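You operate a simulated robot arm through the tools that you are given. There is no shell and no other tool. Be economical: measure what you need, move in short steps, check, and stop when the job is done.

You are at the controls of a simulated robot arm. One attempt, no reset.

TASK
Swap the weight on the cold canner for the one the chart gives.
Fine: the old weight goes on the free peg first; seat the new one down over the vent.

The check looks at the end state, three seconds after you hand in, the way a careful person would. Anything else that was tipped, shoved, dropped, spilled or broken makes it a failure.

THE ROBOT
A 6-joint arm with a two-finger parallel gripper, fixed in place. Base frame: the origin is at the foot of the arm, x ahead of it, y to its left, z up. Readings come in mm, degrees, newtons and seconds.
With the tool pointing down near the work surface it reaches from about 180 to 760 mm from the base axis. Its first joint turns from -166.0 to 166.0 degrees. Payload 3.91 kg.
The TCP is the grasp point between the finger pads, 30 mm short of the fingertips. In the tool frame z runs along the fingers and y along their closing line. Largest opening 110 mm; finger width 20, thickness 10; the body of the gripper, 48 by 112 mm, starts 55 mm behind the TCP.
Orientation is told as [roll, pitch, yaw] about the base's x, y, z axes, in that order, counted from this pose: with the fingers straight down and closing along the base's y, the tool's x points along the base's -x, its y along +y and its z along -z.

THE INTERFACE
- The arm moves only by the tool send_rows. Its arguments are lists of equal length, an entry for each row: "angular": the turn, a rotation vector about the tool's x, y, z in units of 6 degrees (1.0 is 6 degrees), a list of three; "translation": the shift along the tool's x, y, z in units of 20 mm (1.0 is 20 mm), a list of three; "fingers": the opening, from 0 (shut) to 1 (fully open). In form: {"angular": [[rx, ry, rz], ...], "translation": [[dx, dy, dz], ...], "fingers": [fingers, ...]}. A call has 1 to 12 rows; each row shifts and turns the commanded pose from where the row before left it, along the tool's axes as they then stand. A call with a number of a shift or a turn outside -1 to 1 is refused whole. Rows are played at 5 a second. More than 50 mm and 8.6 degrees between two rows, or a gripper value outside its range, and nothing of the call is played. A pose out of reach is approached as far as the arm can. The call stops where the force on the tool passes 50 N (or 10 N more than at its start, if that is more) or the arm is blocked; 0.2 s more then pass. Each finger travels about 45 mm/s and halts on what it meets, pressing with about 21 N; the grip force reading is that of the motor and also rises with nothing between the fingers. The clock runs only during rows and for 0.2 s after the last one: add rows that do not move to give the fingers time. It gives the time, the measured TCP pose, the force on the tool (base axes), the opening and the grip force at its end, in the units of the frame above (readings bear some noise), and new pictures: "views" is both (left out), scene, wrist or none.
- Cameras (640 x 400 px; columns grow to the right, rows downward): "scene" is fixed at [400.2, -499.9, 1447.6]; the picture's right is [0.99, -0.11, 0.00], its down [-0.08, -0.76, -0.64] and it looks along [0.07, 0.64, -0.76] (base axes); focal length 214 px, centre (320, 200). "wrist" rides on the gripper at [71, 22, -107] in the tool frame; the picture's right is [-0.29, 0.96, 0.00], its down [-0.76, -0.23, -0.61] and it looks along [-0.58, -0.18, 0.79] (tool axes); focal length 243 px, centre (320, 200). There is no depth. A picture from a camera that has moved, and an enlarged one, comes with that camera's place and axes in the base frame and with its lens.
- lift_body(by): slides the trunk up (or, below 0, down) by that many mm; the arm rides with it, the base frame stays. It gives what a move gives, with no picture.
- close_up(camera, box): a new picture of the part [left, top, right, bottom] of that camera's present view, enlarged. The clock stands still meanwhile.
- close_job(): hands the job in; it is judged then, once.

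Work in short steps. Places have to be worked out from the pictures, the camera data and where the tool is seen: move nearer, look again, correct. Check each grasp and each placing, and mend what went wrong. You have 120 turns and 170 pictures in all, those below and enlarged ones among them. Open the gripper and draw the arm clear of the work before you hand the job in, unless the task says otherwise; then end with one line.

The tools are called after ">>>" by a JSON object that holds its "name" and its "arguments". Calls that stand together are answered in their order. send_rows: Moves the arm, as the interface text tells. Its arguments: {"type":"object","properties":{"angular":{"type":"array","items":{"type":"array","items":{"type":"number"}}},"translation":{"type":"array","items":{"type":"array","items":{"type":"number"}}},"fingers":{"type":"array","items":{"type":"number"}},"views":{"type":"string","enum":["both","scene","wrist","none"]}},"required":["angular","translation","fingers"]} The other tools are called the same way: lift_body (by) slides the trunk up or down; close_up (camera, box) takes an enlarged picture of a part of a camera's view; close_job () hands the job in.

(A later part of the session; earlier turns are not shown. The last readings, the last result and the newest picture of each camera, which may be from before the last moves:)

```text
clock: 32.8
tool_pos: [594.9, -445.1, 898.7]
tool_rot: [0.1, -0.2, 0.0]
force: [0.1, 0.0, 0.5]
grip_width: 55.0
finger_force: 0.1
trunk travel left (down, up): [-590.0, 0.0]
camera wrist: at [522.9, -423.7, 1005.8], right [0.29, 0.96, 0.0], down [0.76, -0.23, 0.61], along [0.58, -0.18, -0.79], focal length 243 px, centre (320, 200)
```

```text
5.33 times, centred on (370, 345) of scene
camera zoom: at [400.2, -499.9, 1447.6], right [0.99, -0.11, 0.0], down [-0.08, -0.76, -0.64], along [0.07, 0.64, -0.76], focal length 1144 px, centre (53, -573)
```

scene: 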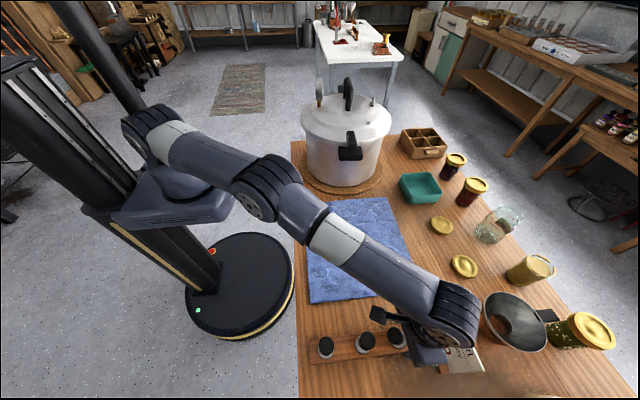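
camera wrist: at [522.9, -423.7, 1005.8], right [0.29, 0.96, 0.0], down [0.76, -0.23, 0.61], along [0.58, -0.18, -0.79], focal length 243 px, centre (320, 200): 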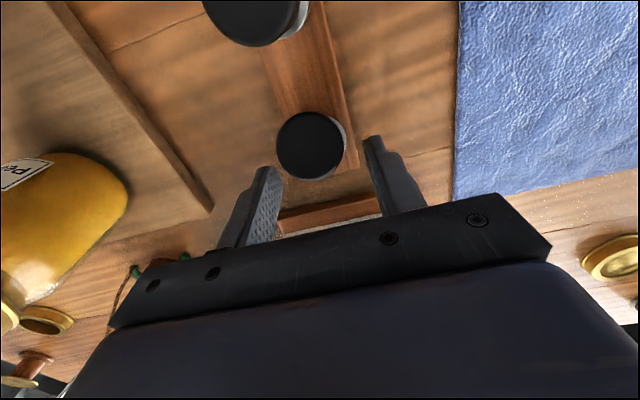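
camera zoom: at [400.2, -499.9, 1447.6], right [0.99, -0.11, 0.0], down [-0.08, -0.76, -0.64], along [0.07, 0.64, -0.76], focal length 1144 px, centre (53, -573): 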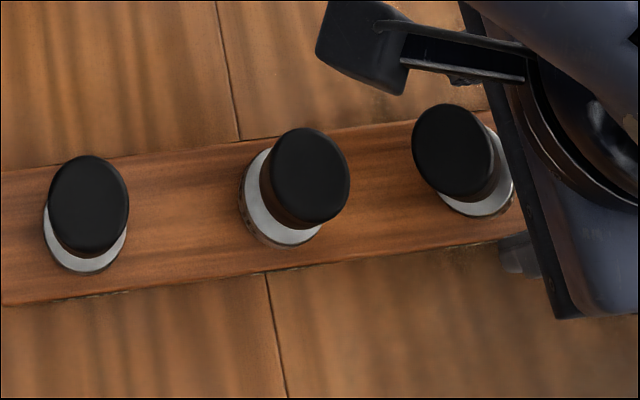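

The weight is leaning about 20°, so it was resting on the peg's tip rim: the peg must be further out (x≈600, tip z≈827, as the wide-baseline views suggested). I open more and rise straight up to re-measure before regrasping.

>>> {"name": "send_rows", "arguments": {"angular": [[0, 0, 0], [0, 0, 0], [0, 0, 0], [0, 0, 0], [0, 0, 0], [0, 0, 0]], "translation": [[0, 0, -0.5], [0, 0, -1], [0, 0, -1], [0.5, 0, -1], [0.5, 0, -1], [0.5, 0, -0.5]], "fingers": [0.55, 0.6, 0.65, 0.7, 0.7, 0.7], "views": "none"}}

>>> {"name": "close_up", "arguments": {"camera": "wrist", "box": [220, 20, 420, 200]}}

>>> {"name": "close_up", "arguments": {"camera": "scene", "box": [310, 310, 430, 380]}}

```text
clock: 34.2
tool_pos: [564.3, -444.2, 999.8]
tool_rot: [0.1, -0.2, 0.1]
force: [0.3, 0.5, -0.8]
grip_width: 77.1
finger_force: 0.0
trunk travel left (down, up): [-590.0, 0.0]
```

```text
2.22 times, centred on (320, 110) of wrist
camera zoom: at [492.7, -423.6, 1106.6], right [0.29, 0.96, 0.0], down [0.76, -0.23, 0.61], along [0.58, -0.18, -0.79], focal length 539 px, centre (320, 400)
```

zoom: 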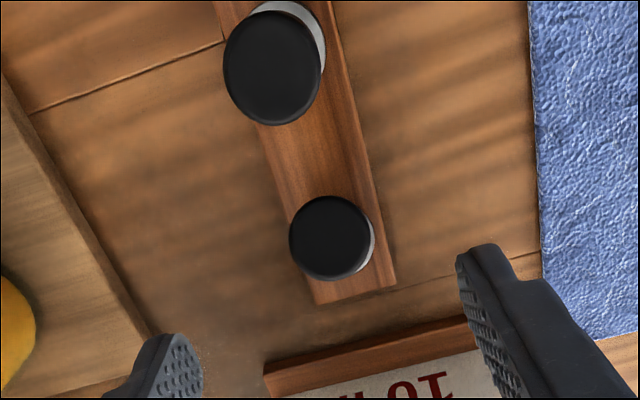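

```text
5.33 times, centred on (370, 345) of scene
camera zoom: at [400.2, -499.9, 1447.6], right [0.99, -0.11, 0.0], down [-0.08, -0.76, -0.64], along [0.07, 0.64, -0.76], focal length 1144 px, centre (53, -573)
```

zoom: 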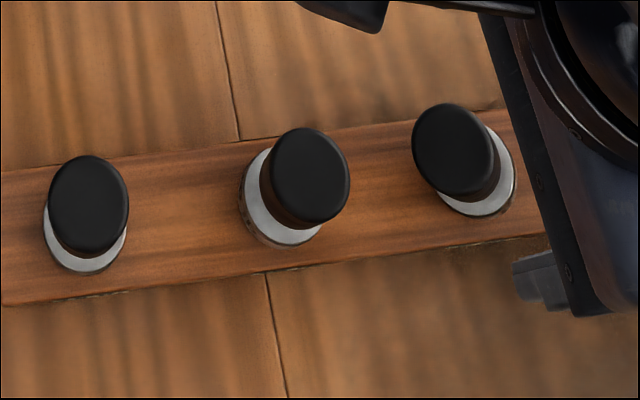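

Leaning knob top is about (568,-442.5,905), tilt ≈ 22° toward −x; upright seat height (from the neighbour) should be TCP≈887. I pitch the tool 20° to match the knob's lean and line up 100 mm behind it.

>>> {"name": "send_rows", "arguments": {"angular": [[0, -0.833, 0], [0, -0.833, 0], [0, -0.833, 0], [0, -0.833, 0], [0, 0, 0], [0, 0, 0]], "translation": [[0, 0, 0], [0, 0, 0], [0, 0, 0], [0, 0, 0], [0.69, 0.04, 0.2], [0.69, 0.04, 0.2]], "fingers": [0.7, 0.7, 0.7, 0.7, 0.7, 0.7], "views": "both"}}

>>> {"name": "close_up", "arguments": {"camera": "scene", "box": [310, 310, 430, 380]}}

```text
clock: 35.6
tool_pos: [540.5, -442.7, 982.2]
tool_rot: [0.0, -20.3, -0.1]
force: [-0.6, -0.1, 1.3]
grip_width: 77.1
finger_force: 0.0
trunk travel left (down, up): [-590.0, 0.0]
camera wrist: at [437.1, -421.9, 1058.3], right [0.27, 0.96, 0.1], down [0.5, -0.23, 0.83], along [0.82, -0.18, -0.55], focal length 243 px, centre (320, 200)
```

scene: 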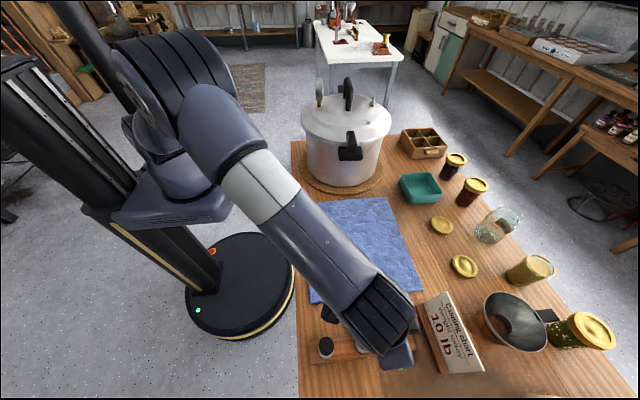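
wrist: 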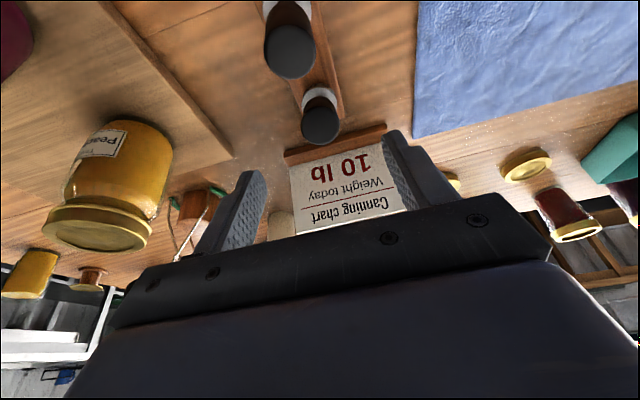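

```text
5.33 times, centred on (370, 345) of scene
camera zoom: at [400.2, -499.9, 1447.6], right [0.99, -0.11, 0.0], down [-0.08, -0.76, -0.64], along [0.07, 0.64, -0.76], focal length 1144 px, centre (53, -573)
```

zoom: 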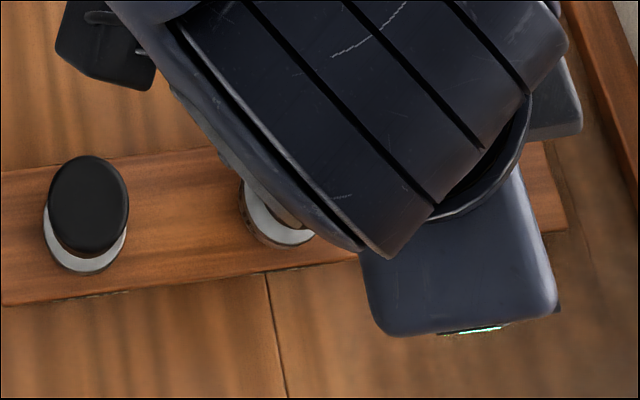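

The flatter wrist view is useful; I enlarge it to see the tilt and position.

>>> {"name": "close_up", "arguments": {"camera": "wrist", "box": [250, 0, 370, 150]}}

```text
2.67 times, centred on (310, 75) of wrist
camera zoom: at [437.1, -421.9, 1058.3], right [0.27, 0.96, 0.1], down [0.5, -0.23, 0.83], along [0.82, -0.18, -0.55], focal length 647 px, centre (347, 533)
```

zoom: 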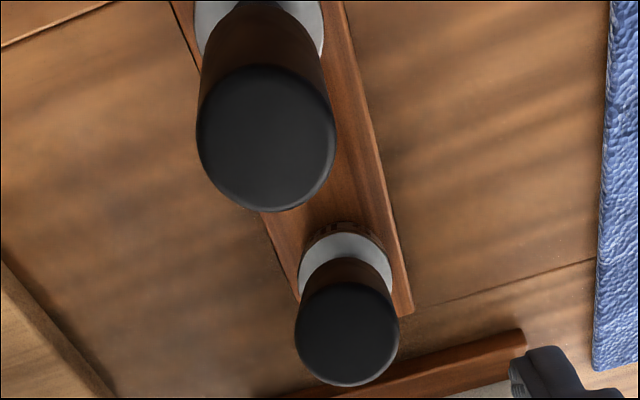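

Refined: leaning knob top ≈(570,-443,900), directly ahead along the tool axis. I advance 80 mm along it and check.

>>> {"name": "send_rows", "arguments": {"angular": [[0, 0, 0], [0, 0, 0], [0, 0, 0], [0, 0, 0], [0, 0, 0]], "translation": [[0, 0, 0.8], [0, 0, 0.8], [0, 0, 0.8], [0, 0, 0.8], [0, 0, 0.8]], "fingers": [0.7, 0.7, 0.7, 0.7, 0.7], "views": "wrist"}}

>>> {"name": "close_up", "arguments": {"camera": "scene", "box": [310, 300, 430, 380]}}

```text
clock: 36.8
tool_pos: [568.8, -443.3, 906.2]
tool_rot: [0.1, -20.1, -0.1]
force: [0.7, -1.0, 0.7]
grip_width: 76.8
finger_force: 0.1
trunk travel left (down, up): [-590.0, 0.0]
camera wrist: at [464.9, -422.0, 982.4], right [0.27, 0.96, 0.1], down [0.5, -0.23, 0.83], along [0.82, -0.18, -0.55], focal length 243 px, centre (320, 200)
```

wrist: 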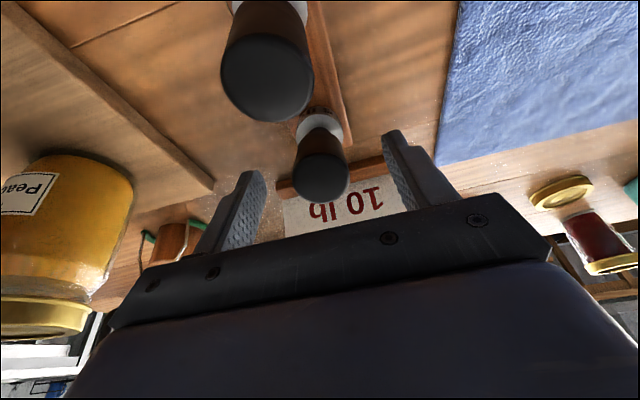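

```text
5.00 times, centred on (370, 340) of scene
camera zoom: at [400.2, -499.9, 1447.6], right [0.99, -0.11, 0.0], down [-0.08, -0.76, -0.64], along [0.07, 0.64, -0.76], focal length 1072 px, centre (70, -500)
```

zoom: 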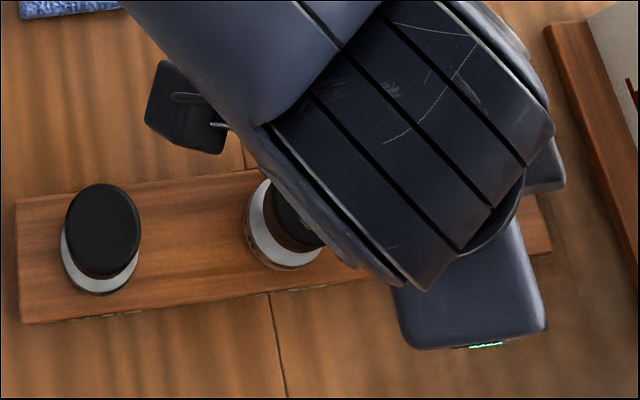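

Knob is centred ahead. I advance 22 mm more and close on it.

>>> {"name": "send_rows", "arguments": {"angular": [[0, 0, 0], [0, 0, 0], [0, 0, 0], [0, 0, 0], [0, 0, 0], [0, 0, 0], [0, 0, 0]], "translation": [[0, 0, 0.55], [0, 0, 0.55], [0, 0, 0], [0, 0, 0], [0, 0, 0], [0, 0, 0], [0, 0, 0]], "fingers": [0.7, 0.65, 0.5, 0.4, 0.3, 0.2, 0.1], "views": "wrist"}}

>>> {"name": "close_up", "arguments": {"camera": "wrist", "box": [240, 60, 400, 240]}}

```text
clock: 38.4
tool_pos: [576.0, -444.8, 886.3]
tool_rot: [0.1, -20.2, 0.0]
force: [0.1, -2.1, -0.9]
grip_width: 31.7
finger_force: 21.2
trunk travel left (down, up): [-590.0, 0.0]
camera wrist: at [472.6, -422.5, 961.8], right [0.27, 0.96, 0.1], down [0.5, -0.23, 0.83], along [0.82, -0.18, -0.54], focal length 243 px, centre (320, 200)
```

wrist: 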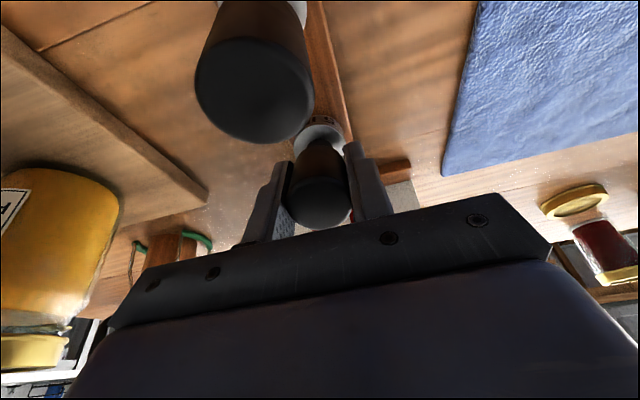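

```text
2.22 times, centred on (320, 150) of wrist
camera zoom: at [472.6, -422.5, 961.8], right [0.27, 0.96, 0.1], down [0.5, -0.23, 0.83], along [0.82, -0.18, -0.54], focal length 539 px, centre (320, 311)
```

zoom: 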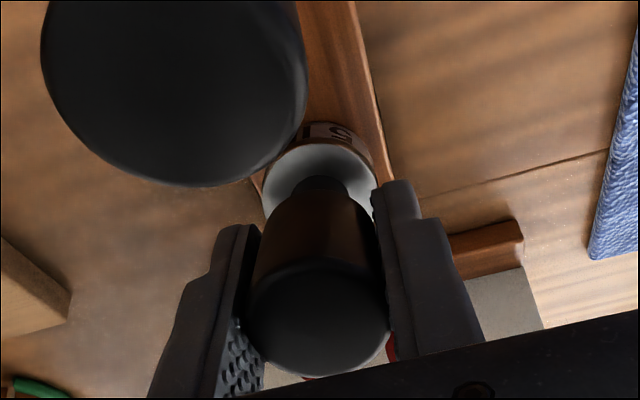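

Gripped and aligned with the tool as before. I draw it back 50 mm along its own axis, then turn the tool upright and raise to look at the peg.

>>> {"name": "send_rows", "arguments": {"angular": [[0, 0, 0], [0, 0, 0], [0, 0, 0], [0, 0, 0], [0, 0.84, 0], [0, 0.84, 0], [0, 0.84, 0], [0, 0.84, 0], [0, 0, 0]], "translation": [[0, 0, -0.4], [0, 0, -0.7], [0, 0, -0.9], [0, 0, -0.9], [0, 0, 0], [0, 0, 0], [0, 0, 0], [0, 0, 0], [0, 0, 0]], "fingers": [0.1, 0.1, 0.1, 0.1, 0.1, 0.1, 0.1, 0.1, 0.1], "views": "both"}}

>>> {"name": "close_up", "arguments": {"camera": "scene", "box": [310, 300, 430, 380]}}

```text
clock: 40.4
tool_pos: [555.9, -443.3, 940.0]
tool_rot: [0.1, 0.1, 0.0]
force: [0.3, -0.4, -0.1]
grip_width: 31.6
finger_force: 21.4
trunk travel left (down, up): [-590.0, 0.0]
camera wrist: at [485.0, -422.3, 1047.7], right [0.29, 0.96, 0.0], down [0.76, -0.23, 0.61], along [0.58, -0.18, -0.8], focal length 243 px, centre (320, 200)
```

scene: 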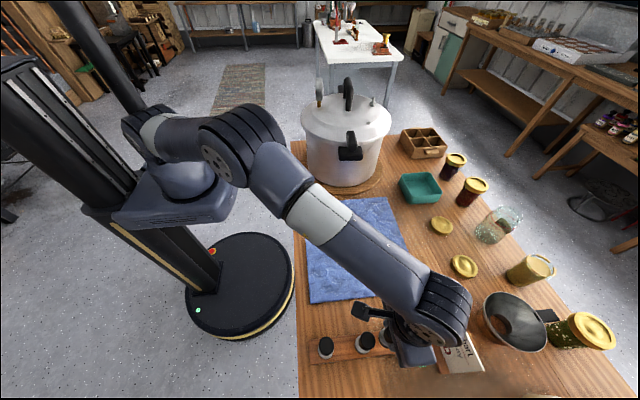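
wrist: 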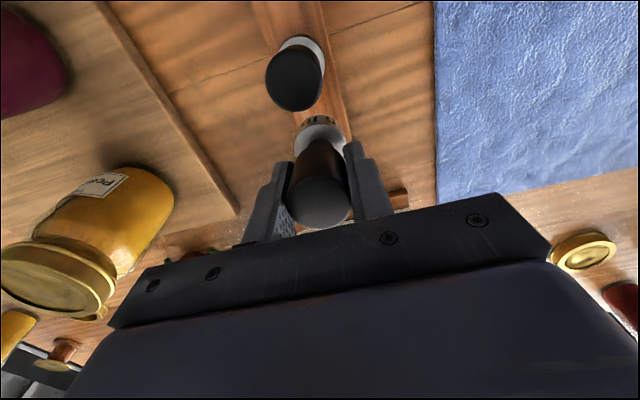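

```text
5.00 times, centred on (370, 340) of scene
camera zoom: at [400.2, -499.9, 1447.6], right [0.99, -0.11, 0.0], down [-0.08, -0.76, -0.64], along [0.07, 0.64, -0.76], focal length 1072 px, centre (70, -500)
```

zoom: 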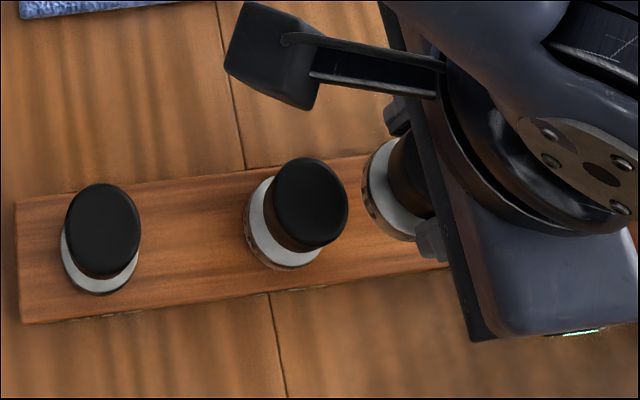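

To fix the peg position precisely I take an oblique view: tilt the tool 20° again at about (563,-443,955), with the peg visible above the held ring.

>>> {"name": "send_rows", "arguments": {"angular": [[0, 0, 0], [0, -0.84, 0], [0, -0.84, 0], [0, -0.84, 0], [0, -0.84, 0], [0, 0, 0]], "translation": [[-0.35, 0, -0.85], [0, 0, 0], [0, 0, 0], [0, 0, 0], [0, 0, 0], [0, 0, 0]], "fingers": [0.1, 0.1, 0.1, 0.1, 0.1, 0.1], "views": "none"}}

>>> {"name": "close_up", "arguments": {"camera": "wrist", "box": [250, 40, 390, 160]}}

```text
clock: 41.8
tool_pos: [563.8, -443.4, 957.9]
tool_rot: [0.1, -20.2, 0.0]
force: [0.4, -0.2, -0.2]
grip_width: 32.0
finger_force: 21.6
trunk travel left (down, up): [-590.0, 0.0]
```

```text
3.33 times, centred on (320, 100) of wrist
camera zoom: at [459.4, -422.4, 1034.0], right [0.27, 0.96, 0.1], down [0.5, -0.23, 0.83], along [0.82, -0.18, -0.54], focal length 809 px, centre (320, 533)
```

zoom: 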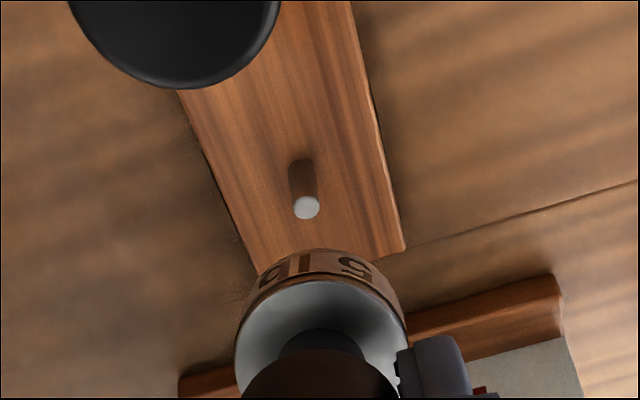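

The peg now triangulates to (598.5,-445), tip z≈836, base≈818; the weight sits about 2–3 mm behind TCP. So TCP should go to x≈601. I turn upright and move over it.

>>> {"name": "send_rows", "arguments": {"angular": [[0, 0.84, 0], [0, 0.84, 0], [0, 0.84, 0], [0, 0.84, 0], [0, 0, 0], [0, 0, 0]], "translation": [[0, 0, 0], [0, 0, 0], [0, 0, 0], [0, 0, 0], [-0.93, -0.04, 0], [-0.93, -0.04, 0]], "fingers": [0.1, 0.1, 0.1, 0.1, 0.1, 0.1], "views": "none"}}

>>> {"name": "close_up", "arguments": {"camera": "wrist", "box": [250, 40, 390, 160]}}

>>> {"name": "close_up", "arguments": {"camera": "scene", "box": [310, 300, 430, 380]}}

```text
clock: 43.2
tool_pos: [600.1, -444.4, 956.9]
tool_rot: [0.0, -0.1, 0.1]
force: [0.2, 0.3, -0.9]
grip_width: 31.7
finger_force: 20.9
trunk travel left (down, up): [-590.0, 0.0]
```

```text
3.33 times, centred on (320, 100) of wrist
camera zoom: at [528.5, -422.6, 1064.7], right [0.29, 0.96, 0.0], down [0.76, -0.23, 0.61], along [0.58, -0.18, -0.79], focal length 809 px, centre (320, 533)
```

zoom: 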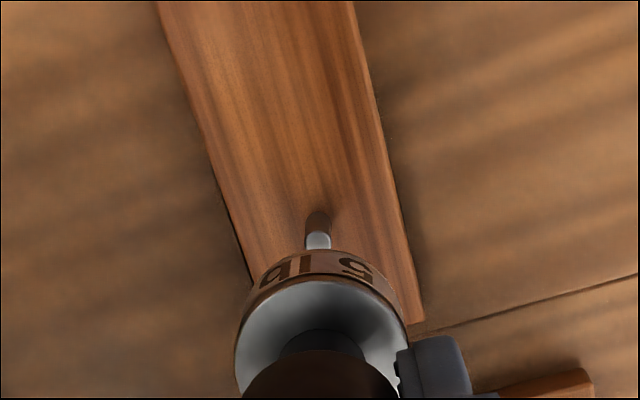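

```text
5.00 times, centred on (370, 340) of scene
camera zoom: at [400.2, -499.9, 1447.6], right [0.99, -0.11, 0.0], down [-0.08, -0.76, -0.64], along [0.07, 0.64, -0.76], focal length 1072 px, centre (70, -500)
```

zoom: 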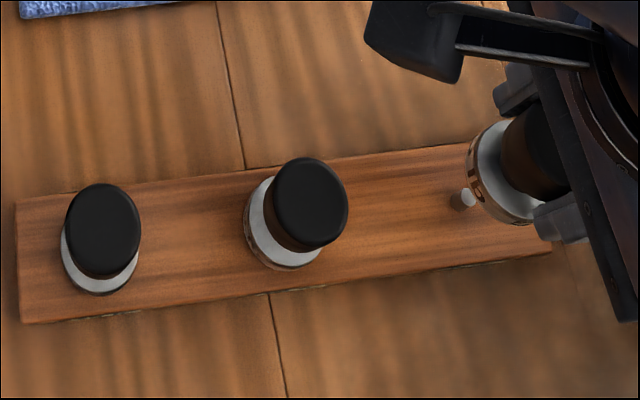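

Peg and weight axis now agree within about 1–2 mm. I descend to just above tip height, then step down.

>>> {"name": "send_rows", "arguments": {"angular": [[0, 0, 0], [0, 0, 0], [0, 0, 0], [0, 0, 0], [0, 0, 0]], "translation": [[0, -0.03, 0.7], [0, 0, 0.7], [0, 0, 0.6], [0, 0, 0.5], [0, 0, 0.2]], "fingers": [0.1, 0.1, 0.1, 0.1, 0.1], "views": "none"}}

>>> {"name": "send_rows", "arguments": {"angular": [[0, 0, 0], [0, 0, 0], [0, 0, 0]], "translation": [[0, 0, 0.1], [0, 0, 0.1], [0, 0, 0.1]], "fingers": [0.1, 0.1, 0.1], "views": "none"}}

```text
clock: 44.4
tool_pos: [597.7, -443.9, 903.7]
tool_rot: [0.0, -0.1, 0.0]
force: [0.3, -0.1, -0.9]
grip_width: 31.4
finger_force: 20.7
out of reach, approached as far as the arm can: row 5
trunk travel left (down, up): [-590.0, 0.0]
```

```text
clock: 45.2
tool_pos: [598.0, -444.0, 897.6]
tool_rot: [0.1, 0.1, 0.1]
force: [-0.1, 0.2, -1.6]
grip_width: 31.7
finger_force: 21.4
trunk travel left (down, up): [-590.0, 0.0]
```

The arm is at its low-reach limit with the trunk fully up. I rise 100 mm, then lower the trunk to regain reach.

>>> {"name": "send_rows", "arguments": {"angular": [[0, 0, 0], [0, 0, 0], [0, 0, 0], [0, 0, 0], [0, 0, 0], [0, 0, 0]], "translation": [[0, 0, -0.6], [0, 0, -0.9], [0, 0, -1], [0, 0, -1], [0, 0, -1], [-0.13, -0.04, -1]], "fingers": [0.1, 0.1, 0.1, 0.1, 0.1, 0.1], "views": "none"}}

>>> {"name": "lift_body", "arguments": {"by": -70}}

>>> {"name": "close_up", "arguments": {"camera": "wrist", "box": [250, 40, 390, 160]}}

```text
clock: 46.6
tool_pos: [597.2, -441.3, 1007.7]
tool_rot: [0.0, -0.1, 0.0]
force: [0.0, -0.4, -0.5]
grip_width: 31.7
finger_force: 21.1
out of reach, approached as far as the arm can: row 6
trunk travel left (down, up): [-590.0, 0.0]
```

```text
clock: 47.7
tool_pos: [598.3, -440.5, 936.8]
tool_rot: [-0.1, -0.2, -0.1]
force: [0.4, -0.5, -0.6]
grip_width: 31.7
finger_force: 21.2
trunk travel left (down, up): [-520.0, 70.0]
```

```text
3.33 times, centred on (320, 100) of wrist
camera zoom: at [526.8, -420.1, 1044.6], right [0.29, 0.96, 0.0], down [0.76, -0.23, 0.61], along [0.58, -0.18, -0.79], focal length 809 px, centre (320, 533)
```

zoom: 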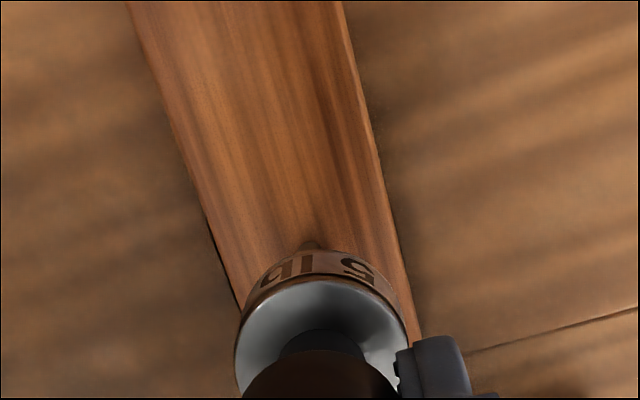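

The peg's trace (shadow) is just above the ring. With the trunk lower, the best reach should now be near this height; I descend to ~905 and shift to x≈601, y≈-445.

>>> {"name": "send_rows", "arguments": {"angular": [[0, 0, 0], [0, 0, 0], [0, 0, 0], [0, 0, 0]], "translation": [[0, 0, 0.7], [0, 0, 0.7], [0, -0.2, 0.1], [-0.15, 0, 0]], "fingers": [0.1, 0.1, 0.1, 0.1], "views": "none"}}

>>> {"name": "close_up", "arguments": {"camera": "scene", "box": [310, 300, 430, 380]}}

```text
clock: 48.7
tool_pos: [598.0, -444.0, 905.9]
tool_rot: [-0.1, -0.2, 0.0]
force: [0.5, 0.1, -1.1]
grip_width: 31.4
finger_force: 20.7
trunk travel left (down, up): [-520.0, 70.0]
```

```text
5.00 times, centred on (370, 340) of scene
camera zoom: at [400.2, -499.9, 1447.6], right [0.99, -0.11, 0.0], down [-0.08, -0.76, -0.64], along [0.07, 0.64, -0.76], focal length 1072 px, centre (70, -500)
```

zoom: 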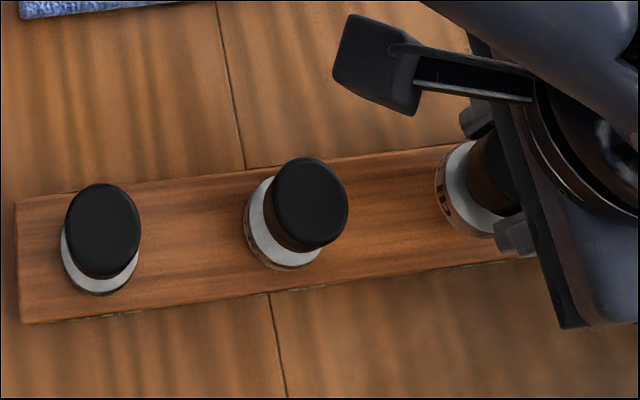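

No reach warning this time, but x reads 598.0. I add 3 mm in x and re-read.

>>> {"name": "send_rows", "arguments": {"angular": [[0, 0, 0], [0, 0, 0], [0, 0, 0]], "translation": [[-0.15, -0.03, 0], [0, 0, 0], [0, 0, 0]], "fingers": [0.1, 0.1, 0.1], "views": "none"}}

```text
clock: 49.5
tool_pos: [599.4, -444.2, 906.1]
tool_rot: [0.0, -0.2, 0.0]
force: [-0.3, -0.1, 0.1]
grip_width: 31.4
finger_force: 21.2
out of reach, approached as far as the arm can: row 1
trunk travel left (down, up): [-520.0, 70.0]
```

Now at x=599.4, weight axis ≈597, which is within about a millimetre of the peg. I step down gently.

>>> {"name": "send_rows", "arguments": {"angular": [[0, 0, 0], [0, 0, 0], [0, 0, 0]], "translation": [[0, 0, 0.15], [0, 0, 0.15], [0, 0, 0.15]], "fingers": [0.1, 0.1, 0.1], "views": "none"}}

>>> {"name": "send_rows", "arguments": {"angular": [[0, 0, 0], [0, 0, 0]], "translation": [[0, 0, 0.1], [0, 0, 0.1]], "fingers": [0.1, 0.1], "views": "none"}}

```text
clock: 50.3
tool_pos: [599.9, -444.8, 898.3]
tool_rot: [0.0, -0.2, 0.0]
force: [0.3, -0.2, -0.4]
grip_width: 31.5
finger_force: 21.2
trunk travel left (down, up): [-520.0, 70.0]
```

```text
clock: 50.9
tool_pos: [599.6, -444.5, 893.8]
tool_rot: [0.0, 0.0, 0.0]
force: [0.7, 0.1, -0.7]
grip_width: 31.1
finger_force: 21.2
trunk travel left (down, up): [-520.0, 70.0]
```

No contact at 893.8, already below the earlier contact height. I continue down by 2 mm steps.

>>> {"name": "send_rows", "arguments": {"angular": [[0, 0, 0], [0, 0, 0]], "translation": [[0, 0, 0.1], [0, 0, 0.1]], "fingers": [0.1, 0.1], "views": "none"}}

>>> {"name": "send_rows", "arguments": {"angular": [[0, 0, 0], [0, 0, 0]], "translation": [[0, 0, 0.1], [0, 0, 0.1]], "fingers": [0.1, 0.1], "views": "none"}}

```text
clock: 51.5
tool_pos: [600.6, -444.1, 890.0]
tool_rot: [0.1, -0.1, 0.1]
force: [0.4, 0.3, -0.2]
grip_width: 31.5
finger_force: 21.0
trunk travel left (down, up): [-520.0, 70.0]
```

```text
clock: 52.1
tool_pos: [599.5, -443.5, 885.8]
tool_rot: [0.0, 0.0, 0.0]
force: [-0.6, -0.2, -0.4]
grip_width: 31.6
finger_force: 21.9
trunk travel left (down, up): [-520.0, 70.0]
```

The peg is clearly inside now (12 mm below the earlier contact). I continue until it touches the board.

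>>> {"name": "send_rows", "arguments": {"angular": [[0, 0, 0], [0, 0, 0]], "translation": [[0, 0, 0.1], [0, 0, 0.1]], "fingers": [0.1, 0.1], "views": "none"}}

>>> {"name": "send_rows", "arguments": {"angular": [[0, 0, 0], [0, 0, 0]], "translation": [[0, 0, 0.1], [0, 0, 0]], "fingers": [0.1, 0.1], "views": "none"}}

```text
clock: 52.7
tool_pos: [599.7, -443.3, 884.2]
tool_rot: [-0.3, -0.3, 0.0]
force: [0.2, 1.6, 13.3]
grip_width: 31.6
finger_force: 21.1
trunk travel left (down, up): [-520.0, 70.0]
```

```text
clock: 53.3
tool_pos: [599.5, -443.9, 881.1]
tool_rot: [-0.1, -0.2, 0.0]
force: [4.5, -2.2, 15.3]
grip_width: 31.9
finger_force: 20.7
trunk travel left (down, up): [-520.0, 70.0]
```

Contact with the board at z≈883. I relax the press and open gradually.

>>> {"name": "send_rows", "arguments": {"angular": [[0, 0, 0], [0, 0, 0], [0, 0, 0], [0, 0, 0], [0, 0, 0]], "translation": [[0, 0, -0.15], [0, 0, 0], [0, 0, 0], [0, 0, 0], [0, 0, 0]], "fingers": [0.1, 0.3, 0.34, 0.42, 0.5], "views": "wrist"}}

>>> {"name": "close_up", "arguments": {"camera": "scene", "box": [310, 300, 430, 380]}}

```text
clock: 54.5
tool_pos: [598.2, -442.7, 884.5]
tool_rot: [0.1, -0.2, -0.1]
force: [-0.3, 0.1, 0.4]
grip_width: 54.9
finger_force: 0.0
trunk travel left (down, up): [-520.0, 70.0]
camera wrist: at [527.6, -422.2, 990.2], right [0.29, 0.96, 0.0], down [0.76, -0.23, 0.61], along [0.58, -0.18, -0.79], focal length 243 px, centre (320, 200)
```

wrist: 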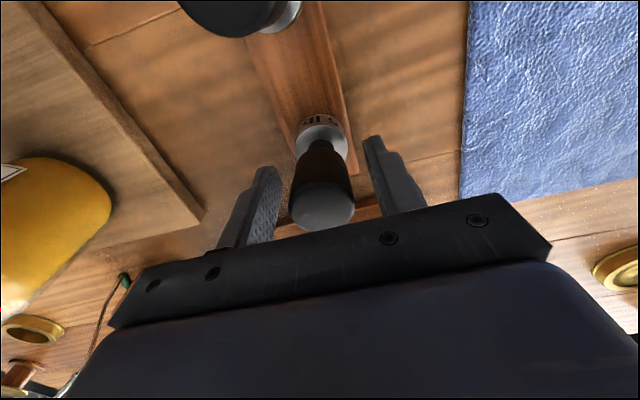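

```text
5.00 times, centred on (370, 340) of scene
camera zoom: at [400.2, -499.9, 1447.6], right [0.99, -0.11, 0.0], down [-0.08, -0.76, -0.64], along [0.07, 0.64, -0.76], focal length 1072 px, centre (70, -500)
```

zoom: 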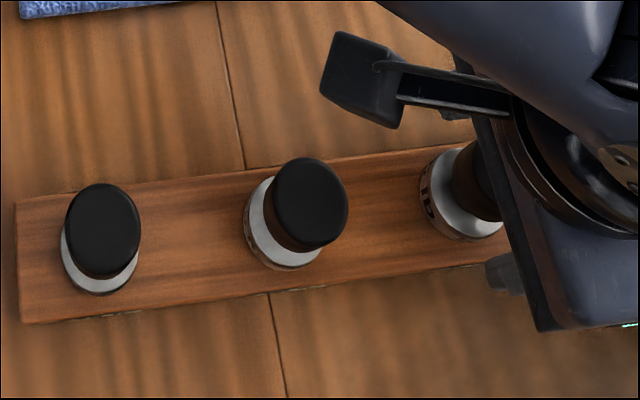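

The 5 lb weight stands upright on the peg. I rise straight up and shift over the 10 lb weight at x≈509.

>>> {"name": "send_rows", "arguments": {"angular": [[0, 0, 0], [0, 0, 0], [0, 0, 0], [0, 0, 0], [0, 0, 0], [0, 0, 0], [0, 0, 0], [0, 0, 0], [0, 0, 0], [0, 0, 0], [0, 0, 0]], "translation": [[0, 0, -0.5], [0, 0, -0.8], [0, 0, -1], [0, 0, -1], [0, 0, -1], [0, 0, -1], [0.9, -0.1, 0], [0.9, 0, 0], [0.9, 0, 0], [0.9, 0, 0], [0.9, 0, 0]], "fingers": [0.55, 0.6, 0.65, 0.7, 0.7, 0.7, 0.7, 0.7, 0.7, 0.7, 0.7], "views": "none"}}

>>> {"name": "close_up", "arguments": {"camera": "wrist", "box": [240, 20, 420, 180]}}

>>> {"name": "close_up", "arguments": {"camera": "scene", "box": [310, 300, 430, 380]}}

```text
clock: 56.9
tool_pos: [502.5, -439.8, 987.8]
tool_rot: [0.0, -0.1, 0.1]
force: [-0.2, 0.6, -0.6]
grip_width: 76.9
finger_force: 0.1
out of reach, approached as far as the arm can: row 4, 6
trunk travel left (down, up): [-520.0, 70.0]
```

```text
2.50 times, centred on (330, 100) of wrist
camera zoom: at [431.5, -418.7, 1095.1], right [0.29, 0.96, 0.0], down [0.76, -0.23, 0.61], along [0.58, -0.18, -0.79], focal length 606 px, centre (295, 450)
```

zoom: 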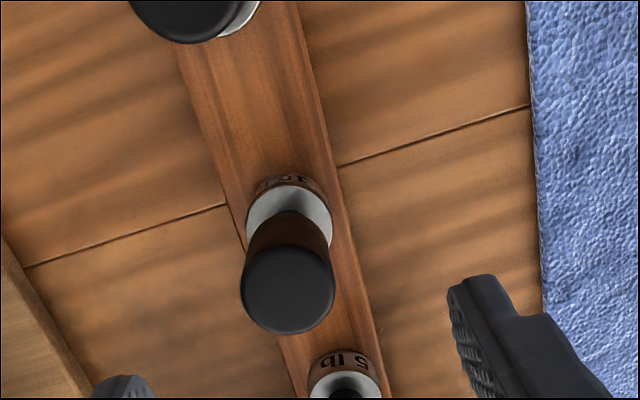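

```text
5.00 times, centred on (370, 340) of scene
camera zoom: at [400.2, -499.9, 1447.6], right [0.99, -0.11, 0.0], down [-0.08, -0.76, -0.64], along [0.07, 0.64, -0.76], focal length 1072 px, centre (70, -500)
```

zoom: 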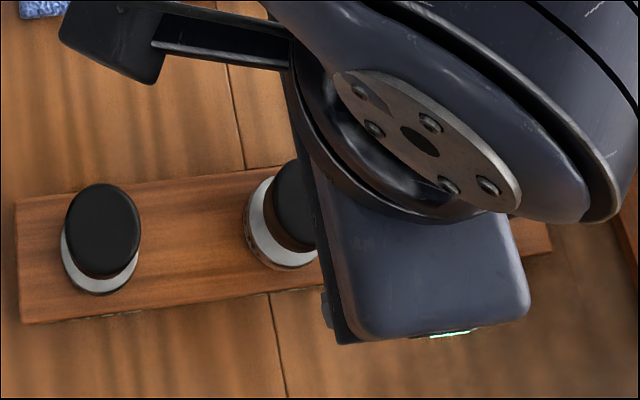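

10 lb knob measured at (507.5,-444.5). I align to (508.5,-444.7) and descend partway.

>>> {"name": "send_rows", "arguments": {"angular": [[0, 0, 0], [0, 0, 0], [0, 0, 0], [0, 0, 0], [0, 0, 0]], "translation": [[-0.3, -0.24, 0], [0, 0, 0.9], [0, 0, 0.9], [0, 0, 0.9], [0, 0, 0.9]], "fingers": [0.7, 0.7, 0.7, 0.7, 0.7], "views": "wrist"}}

>>> {"name": "close_up", "arguments": {"camera": "scene", "box": [310, 300, 430, 380]}}

```text
clock: 58.1
tool_pos: [508.8, -444.8, 915.3]
tool_rot: [0.0, -0.1, 0.0]
force: [-0.6, 0.6, -1.0]
grip_width: 77.1
finger_force: 0.0
trunk travel left (down, up): [-520.0, 70.0]
camera wrist: at [436.9, -423.9, 1022.7], right [0.29, 0.96, 0.0], down [0.76, -0.23, 0.61], along [0.58, -0.18, -0.79], focal length 243 px, centre (320, 200)
```

wrist: 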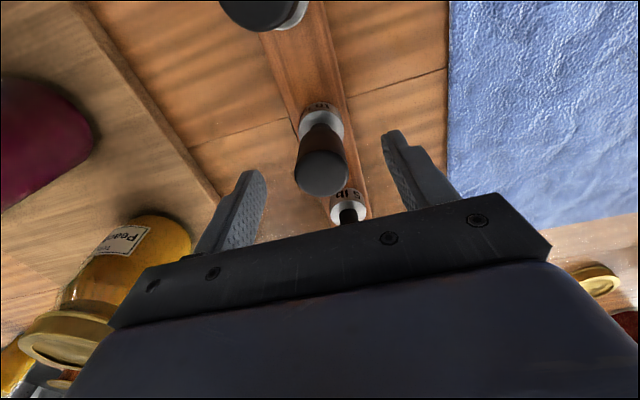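

```text
5.00 times, centred on (370, 340) of scene
camera zoom: at [400.2, -499.9, 1447.6], right [0.99, -0.11, 0.0], down [-0.08, -0.76, -0.64], along [0.07, 0.64, -0.76], focal length 1072 px, centre (70, -500)
```

zoom: 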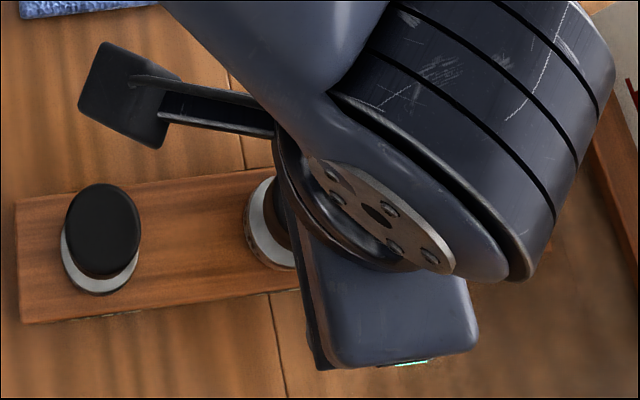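

Well centred. I descend 31 mm and close on the knob.

>>> {"name": "send_rows", "arguments": {"angular": [[0, 0, 0], [0, 0, 0], [0, 0, 0], [0, 0, 0], [0, 0, 0], [0, 0, 0], [0, 0, 0], [0, 0, 0]], "translation": [[0, 0, 0.8], [0, 0, 0.75], [0, 0, 0], [0, 0, 0], [0, 0, 0], [0, 0, 0], [0, 0, 0], [0, 0, 0]], "fingers": [0.7, 0.7, 0.55, 0.45, 0.35, 0.25, 0.15, 0.1], "views": "wrist"}}

>>> {"name": "close_up", "arguments": {"camera": "wrist", "box": [250, 80, 390, 220]}}

```text
clock: 59.9
tool_pos: [507.3, -445.7, 883.1]
tool_rot: [0.0, -0.1, 0.0]
force: [0.6, -0.3, 0.0]
grip_width: 32.4
finger_force: 20.9
trunk travel left (down, up): [-520.0, 70.0]
camera wrist: at [436.7, -423.9, 991.6], right [0.29, 0.96, 0.0], down [0.76, -0.23, 0.61], along [0.58, -0.18, -0.79], focal length 243 px, centre (320, 200)
```

wrist: 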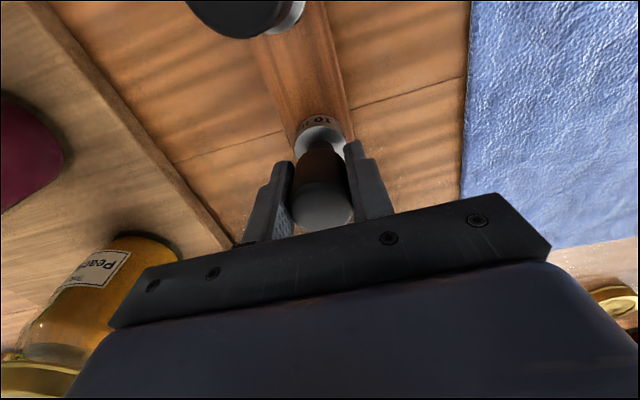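

```text
2.86 times, centred on (320, 150) of wrist
camera zoom: at [436.7, -423.9, 991.6], right [0.29, 0.96, 0.0], down [0.76, -0.23, 0.61], along [0.58, -0.18, -0.79], focal length 693 px, centre (320, 343)
```

zoom: 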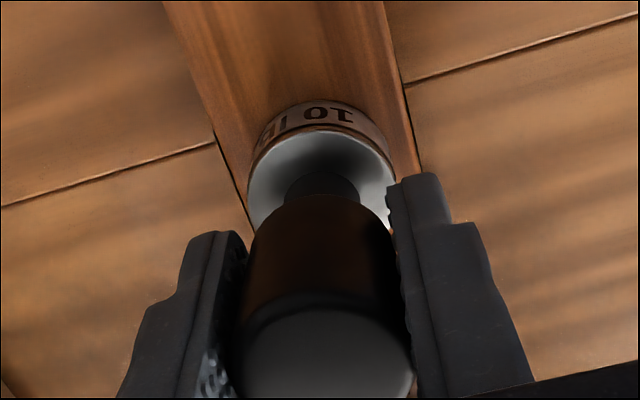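

The grasp on the 10 lb weight is identical to the first one (ring reads "10"). I lift straight up with the trunk, which the canner needs raised anyway.

>>> {"name": "lift_body", "arguments": {"by": 70}}

>>> {"name": "send_rows", "arguments": {"angular": [[0, 0, 0], [0, 0, 0], [0, 0, 0], [0, 0, 0], [0, 0, 0], [0, 0, 0], [0, 0, 0], [0, 0, 0], [0, 0, 0], [0, 0, 0], [0, 0, 0], [0, 0, 0]], "translation": [[0, 0, -1], [0, 0, -1], [0, 0, -1], [0, 0.5, -1], [0, 1, -1], [0, 1, -1], [0, 1, -1], [0, 1, -1], [-0.3, 1, -1], [-0.3, 1, -1], [-0.3, 1, -1], [-0.3, 1, -1]], "fingers": [0.1, 0.1, 0.1, 0.1, 0.1, 0.1, 0.1, 0.1, 0.1, 0.1, 0.1, 0.1], "views": "both"}}

```text
clock: 61.0
tool_pos: [508.8, -445.2, 953.8]
tool_rot: [0.0, -0.1, 0.0]
force: [0.2, -0.3, -0.7]
grip_width: 32.0
finger_force: 21.3
trunk travel left (down, up): [-590.0, 0.0]
```

```text
clock: 63.6
tool_pos: [531.8, -276.1, 1195.7]
tool_rot: [0.1, -0.1, 0.0]
force: [0.9, -0.2, -0.1]
grip_width: 32.2
finger_force: 20.6
trunk travel left (down, up): [-590.0, 0.0]
camera wrist: at [460.9, -254.0, 1302.8], right [0.29, 0.96, 0.0], down [0.76, -0.23, 0.61], along [0.58, -0.18, -0.79], focal length 243 px, centre (320, 200)
```

scene: 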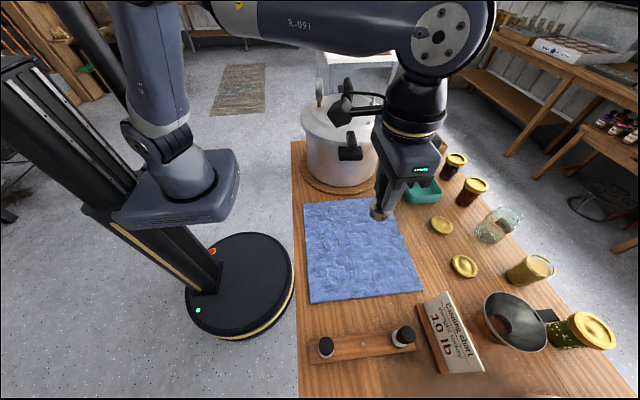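
wrist: 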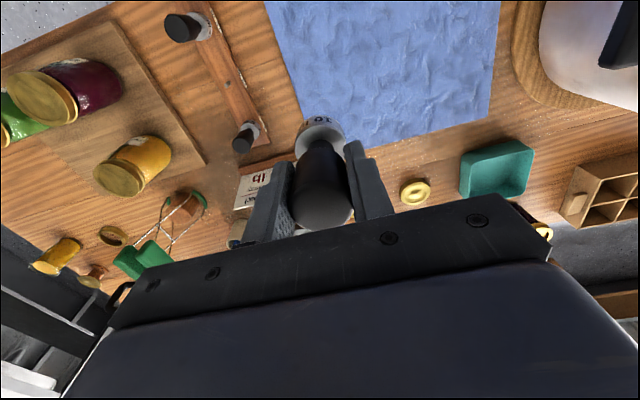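

10 lb weight lifted; both others stand fine on the rack. I travel to just short of the vent along the same safe corridor.

>>> {"name": "send_rows", "arguments": {"angular": [[0, 0, 0], [0, 0, 0], [0, 0, 0], [0, 0, 0], [0, 0, 0], [0, 0, 0], [0, 0, 0], [0, 0, 0], [0, 0, 0], [0, 0, 0], [0, 0, 0], [0, 0, 0]], "translation": [[-0.5, 1, 0], [-0.5, 1, 0], [-0.5, 1, 0], [-0.5, 1, 0], [-0.5, 1, 0], [-0.5, 1, 0], [-0.5, 1, 0], [-0.5, 1, 0], [-0.5, 1, 0], [-0.5, 1, 0], [-0.5, 1, 0], [-0.5, 1, 0]], "fingers": [0.1, 0.1, 0.1, 0.1, 0.1, 0.1, 0.1, 0.1, 0.1, 0.1, 0.1, 0.1], "views": "none"}}

>>> {"name": "send_rows", "arguments": {"angular": [[0, 0, 0], [0, 0, 0], [0, 0, 0], [0, 0, 0], [0, 0, 0], [0, 0, 0], [0, 0, 0], [0, 0, 0], [0, 0, 0], [0, 0, 0], [0, 0, 0]], "translation": [[-0.05, 1, 0], [-0.05, 1, 0], [-0.05, 1, 0], [-0.05, 1, 0], [-0.05, 1, 0], [-0.05, 1, 0], [-0.05, 1, 0], [-0.05, 1, 0], [-0.05, 1, 0], [-0.05, 1, 0], [-0.05, 1, 0]], "fingers": [0.1, 0.1, 0.1, 0.1, 0.1, 0.1, 0.1, 0.1, 0.1, 0.1, 0.1], "views": "both"}}

```text
clock: 66.2
tool_pos: [652.1, -35.5, 1194.9]
tool_rot: [-0.1, -0.1, 0.0]
force: [-0.4, 0.2, -1.6]
grip_width: 32.2
finger_force: 20.9
trunk travel left (down, up): [-590.0, 0.0]
```

```text
clock: 68.6
tool_pos: [663.0, 185.5, 1194.6]
tool_rot: [0.0, -0.1, -0.1]
force: [-1.0, -0.8, -0.6]
grip_width: 32.4
finger_force: 20.9
trunk travel left (down, up): [-590.0, 0.0]
camera wrist: at [592.0, 206.9, 1302.2], right [0.29, 0.96, 0.0], down [0.76, -0.23, 0.61], along [0.58, -0.18, -0.79], focal length 243 px, centre (320, 200)
```

scene: 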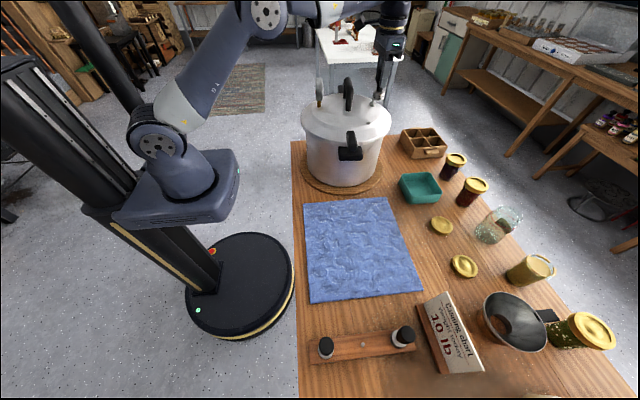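
wrist: 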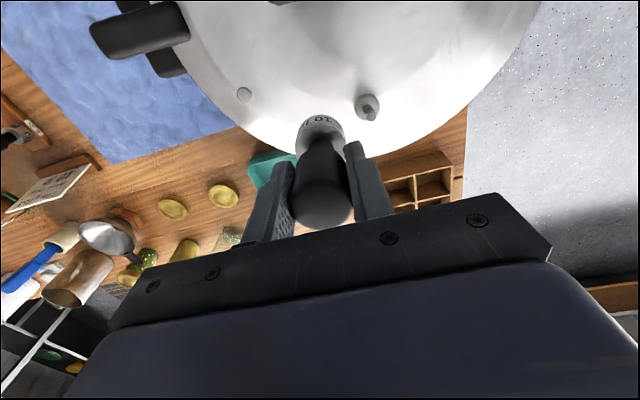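

The vent pin tip computes to (664,228), in line with the original seat at TCP (666.5,228). I move over it and compare with the earlier lifted view.

>>> {"name": "send_rows", "arguments": {"angular": [[0, 0, 0], [0, 0, 0], [0, 0, 0], [0, 0, 0]], "translation": [[0, 0.7, 0], [0, 0.7, 0], [-0.05, 0.72, 0.1], [-0.1, 0, 0.15]], "fingers": [0.1, 0.1, 0.1, 0.1], "views": "wrist"}}

>>> {"name": "close_up", "arguments": {"camera": "wrist", "box": [250, 60, 390, 180]}}

>>> {"name": "close_up", "arguments": {"camera": "scene", "box": [330, 30, 420, 120]}}

```text
clock: 69.6
tool_pos: [665.7, 227.6, 1188.8]
tool_rot: [0.0, 0.0, -0.1]
force: [0.2, 0.2, -0.5]
grip_width: 32.3
finger_force: 21.1
trunk travel left (down, up): [-590.0, 0.0]
camera wrist: at [594.8, 249.4, 1296.8], right [0.29, 0.96, 0.0], down [0.76, -0.23, 0.61], along [0.58, -0.18, -0.79], focal length 243 px, centre (320, 200)
```

wrist: 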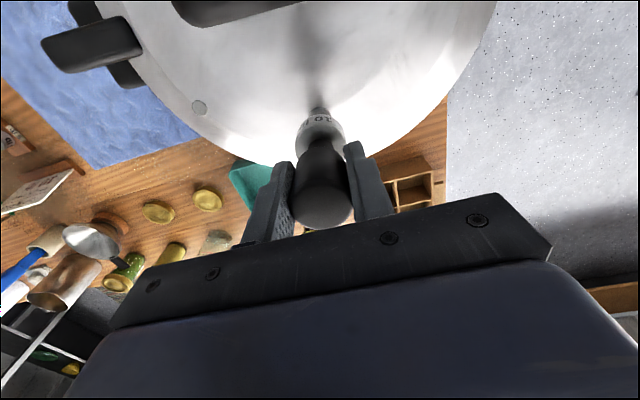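

```text
3.33 times, centred on (320, 120) of wrist
camera zoom: at [594.8, 249.4, 1296.8], right [0.29, 0.96, 0.0], down [0.76, -0.23, 0.61], along [0.58, -0.18, -0.79], focal length 809 px, centre (320, 467)
```

zoom: 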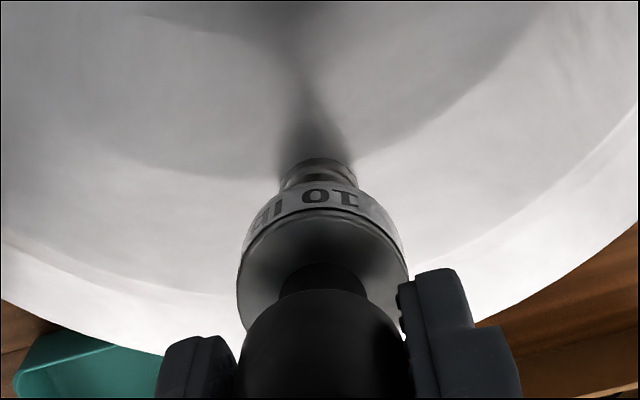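

```text
4.44 times, centred on (375, 75) of scene
camera zoom: at [400.2, -499.9, 1447.6], right [0.99, -0.11, 0.0], down [-0.08, -0.76, -0.64], along [0.07, 0.64, -0.76], focal length 953 px, centre (76, 756)
```

zoom: 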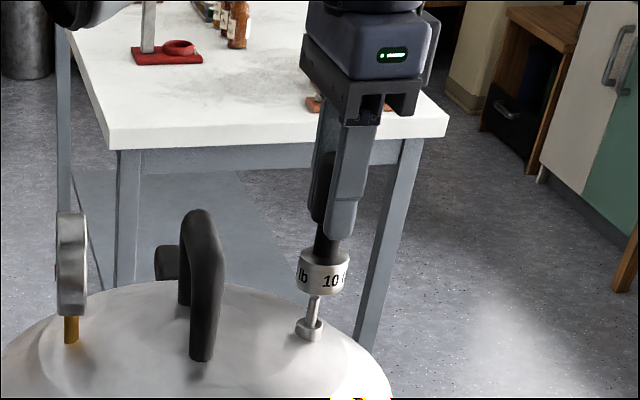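

Alignment matches the earlier lifted picture; the pin is directly under the weight. I descend carefully.

>>> {"name": "send_rows", "arguments": {"angular": [[0, 0, 0], [0, 0, 0], [0, 0, 0], [0, 0, 0]], "translation": [[0, 0, 0.25], [0, 0, 0.25], [0, 0, 0.25], [0, 0, 0.25]], "fingers": [0.1, 0.1, 0.1, 0.1], "views": "none"}}

>>> {"name": "send_rows", "arguments": {"angular": [[0, 0, 0], [0, 0, 0], [0, 0, 0]], "translation": [[0, 0, 0.15], [0, 0, 0.15], [0, 0, 0.15]], "fingers": [0.1, 0.1, 0.1], "views": "none"}}

```text
clock: 70.6
tool_pos: [665.0, 228.5, 1169.4]
tool_rot: [-0.1, -0.1, 0.0]
force: [-0.2, 0.0, -0.3]
grip_width: 32.2
finger_force: 20.9
trunk travel left (down, up): [-590.0, 0.0]
```

```text
clock: 71.4
tool_pos: [666.5, 225.8, 1160.6]
tool_rot: [-0.1, -0.1, -0.1]
force: [-0.2, 0.0, -0.6]
grip_width: 32.1
finger_force: 21.0
trunk travel left (down, up): [-590.0, 0.0]
```

No resistance at 1160.6, well below the pin tip, so the weight is sliding on. I step the last millimetres.

>>> {"name": "send_rows", "arguments": {"angular": [[0, 0, 0], [0, 0, 0]], "translation": [[0, 0, 0.12], [0, 0, 0.12]], "fingers": [0.1, 0.1], "views": "none"}}

>>> {"name": "send_rows", "arguments": {"angular": [[0, 0, 0], [0, 0, 0]], "translation": [[0, 0, 0.1], [0, 0, 0]], "fingers": [0.1, 0.1], "views": "none"}}

```text
clock: 72.0
tool_pos: [665.7, 226.4, 1158.3]
tool_rot: [0.1, -0.3, 0.0]
force: [0.6, 0.8, 15.3]
grip_width: 32.9
finger_force: 20.6
trunk travel left (down, up): [-590.0, 0.0]
```

```text
clock: 72.6
tool_pos: [664.7, 226.7, 1153.9]
tool_rot: [0.0, -0.2, 0.0]
force: [1.1, 2.6, 16.2]
grip_width: 32.3
finger_force: 20.5
trunk travel left (down, up): [-590.0, 0.0]
```

Contact near z≈1157. I look closely before releasing.

>>> {"name": "close_up", "arguments": {"camera": "scene", "box": [330, 30, 420, 120]}}

>>> {"name": "close_up", "arguments": {"camera": "wrist", "box": [250, 60, 390, 180]}}

```text
4.44 times, centred on (375, 75) of scene
camera zoom: at [400.2, -499.9, 1447.6], right [0.99, -0.11, 0.0], down [-0.08, -0.76, -0.64], along [0.07, 0.64, -0.76], focal length 953 px, centre (76, 756)
```

zoom: 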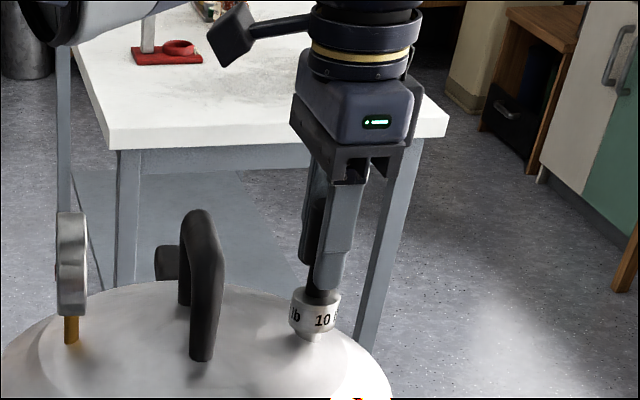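

```text
3.33 times, centred on (320, 120) of wrist
camera zoom: at [593.4, 248.4, 1261.9], right [0.29, 0.96, 0.0], down [0.76, -0.23, 0.61], along [0.58, -0.18, -0.79], focal length 809 px, centre (320, 467)
```

zoom: 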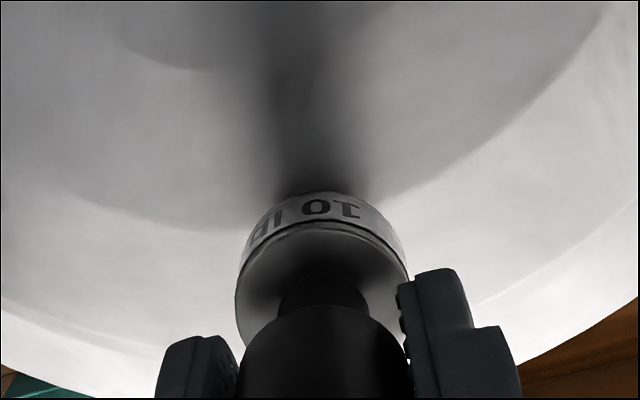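

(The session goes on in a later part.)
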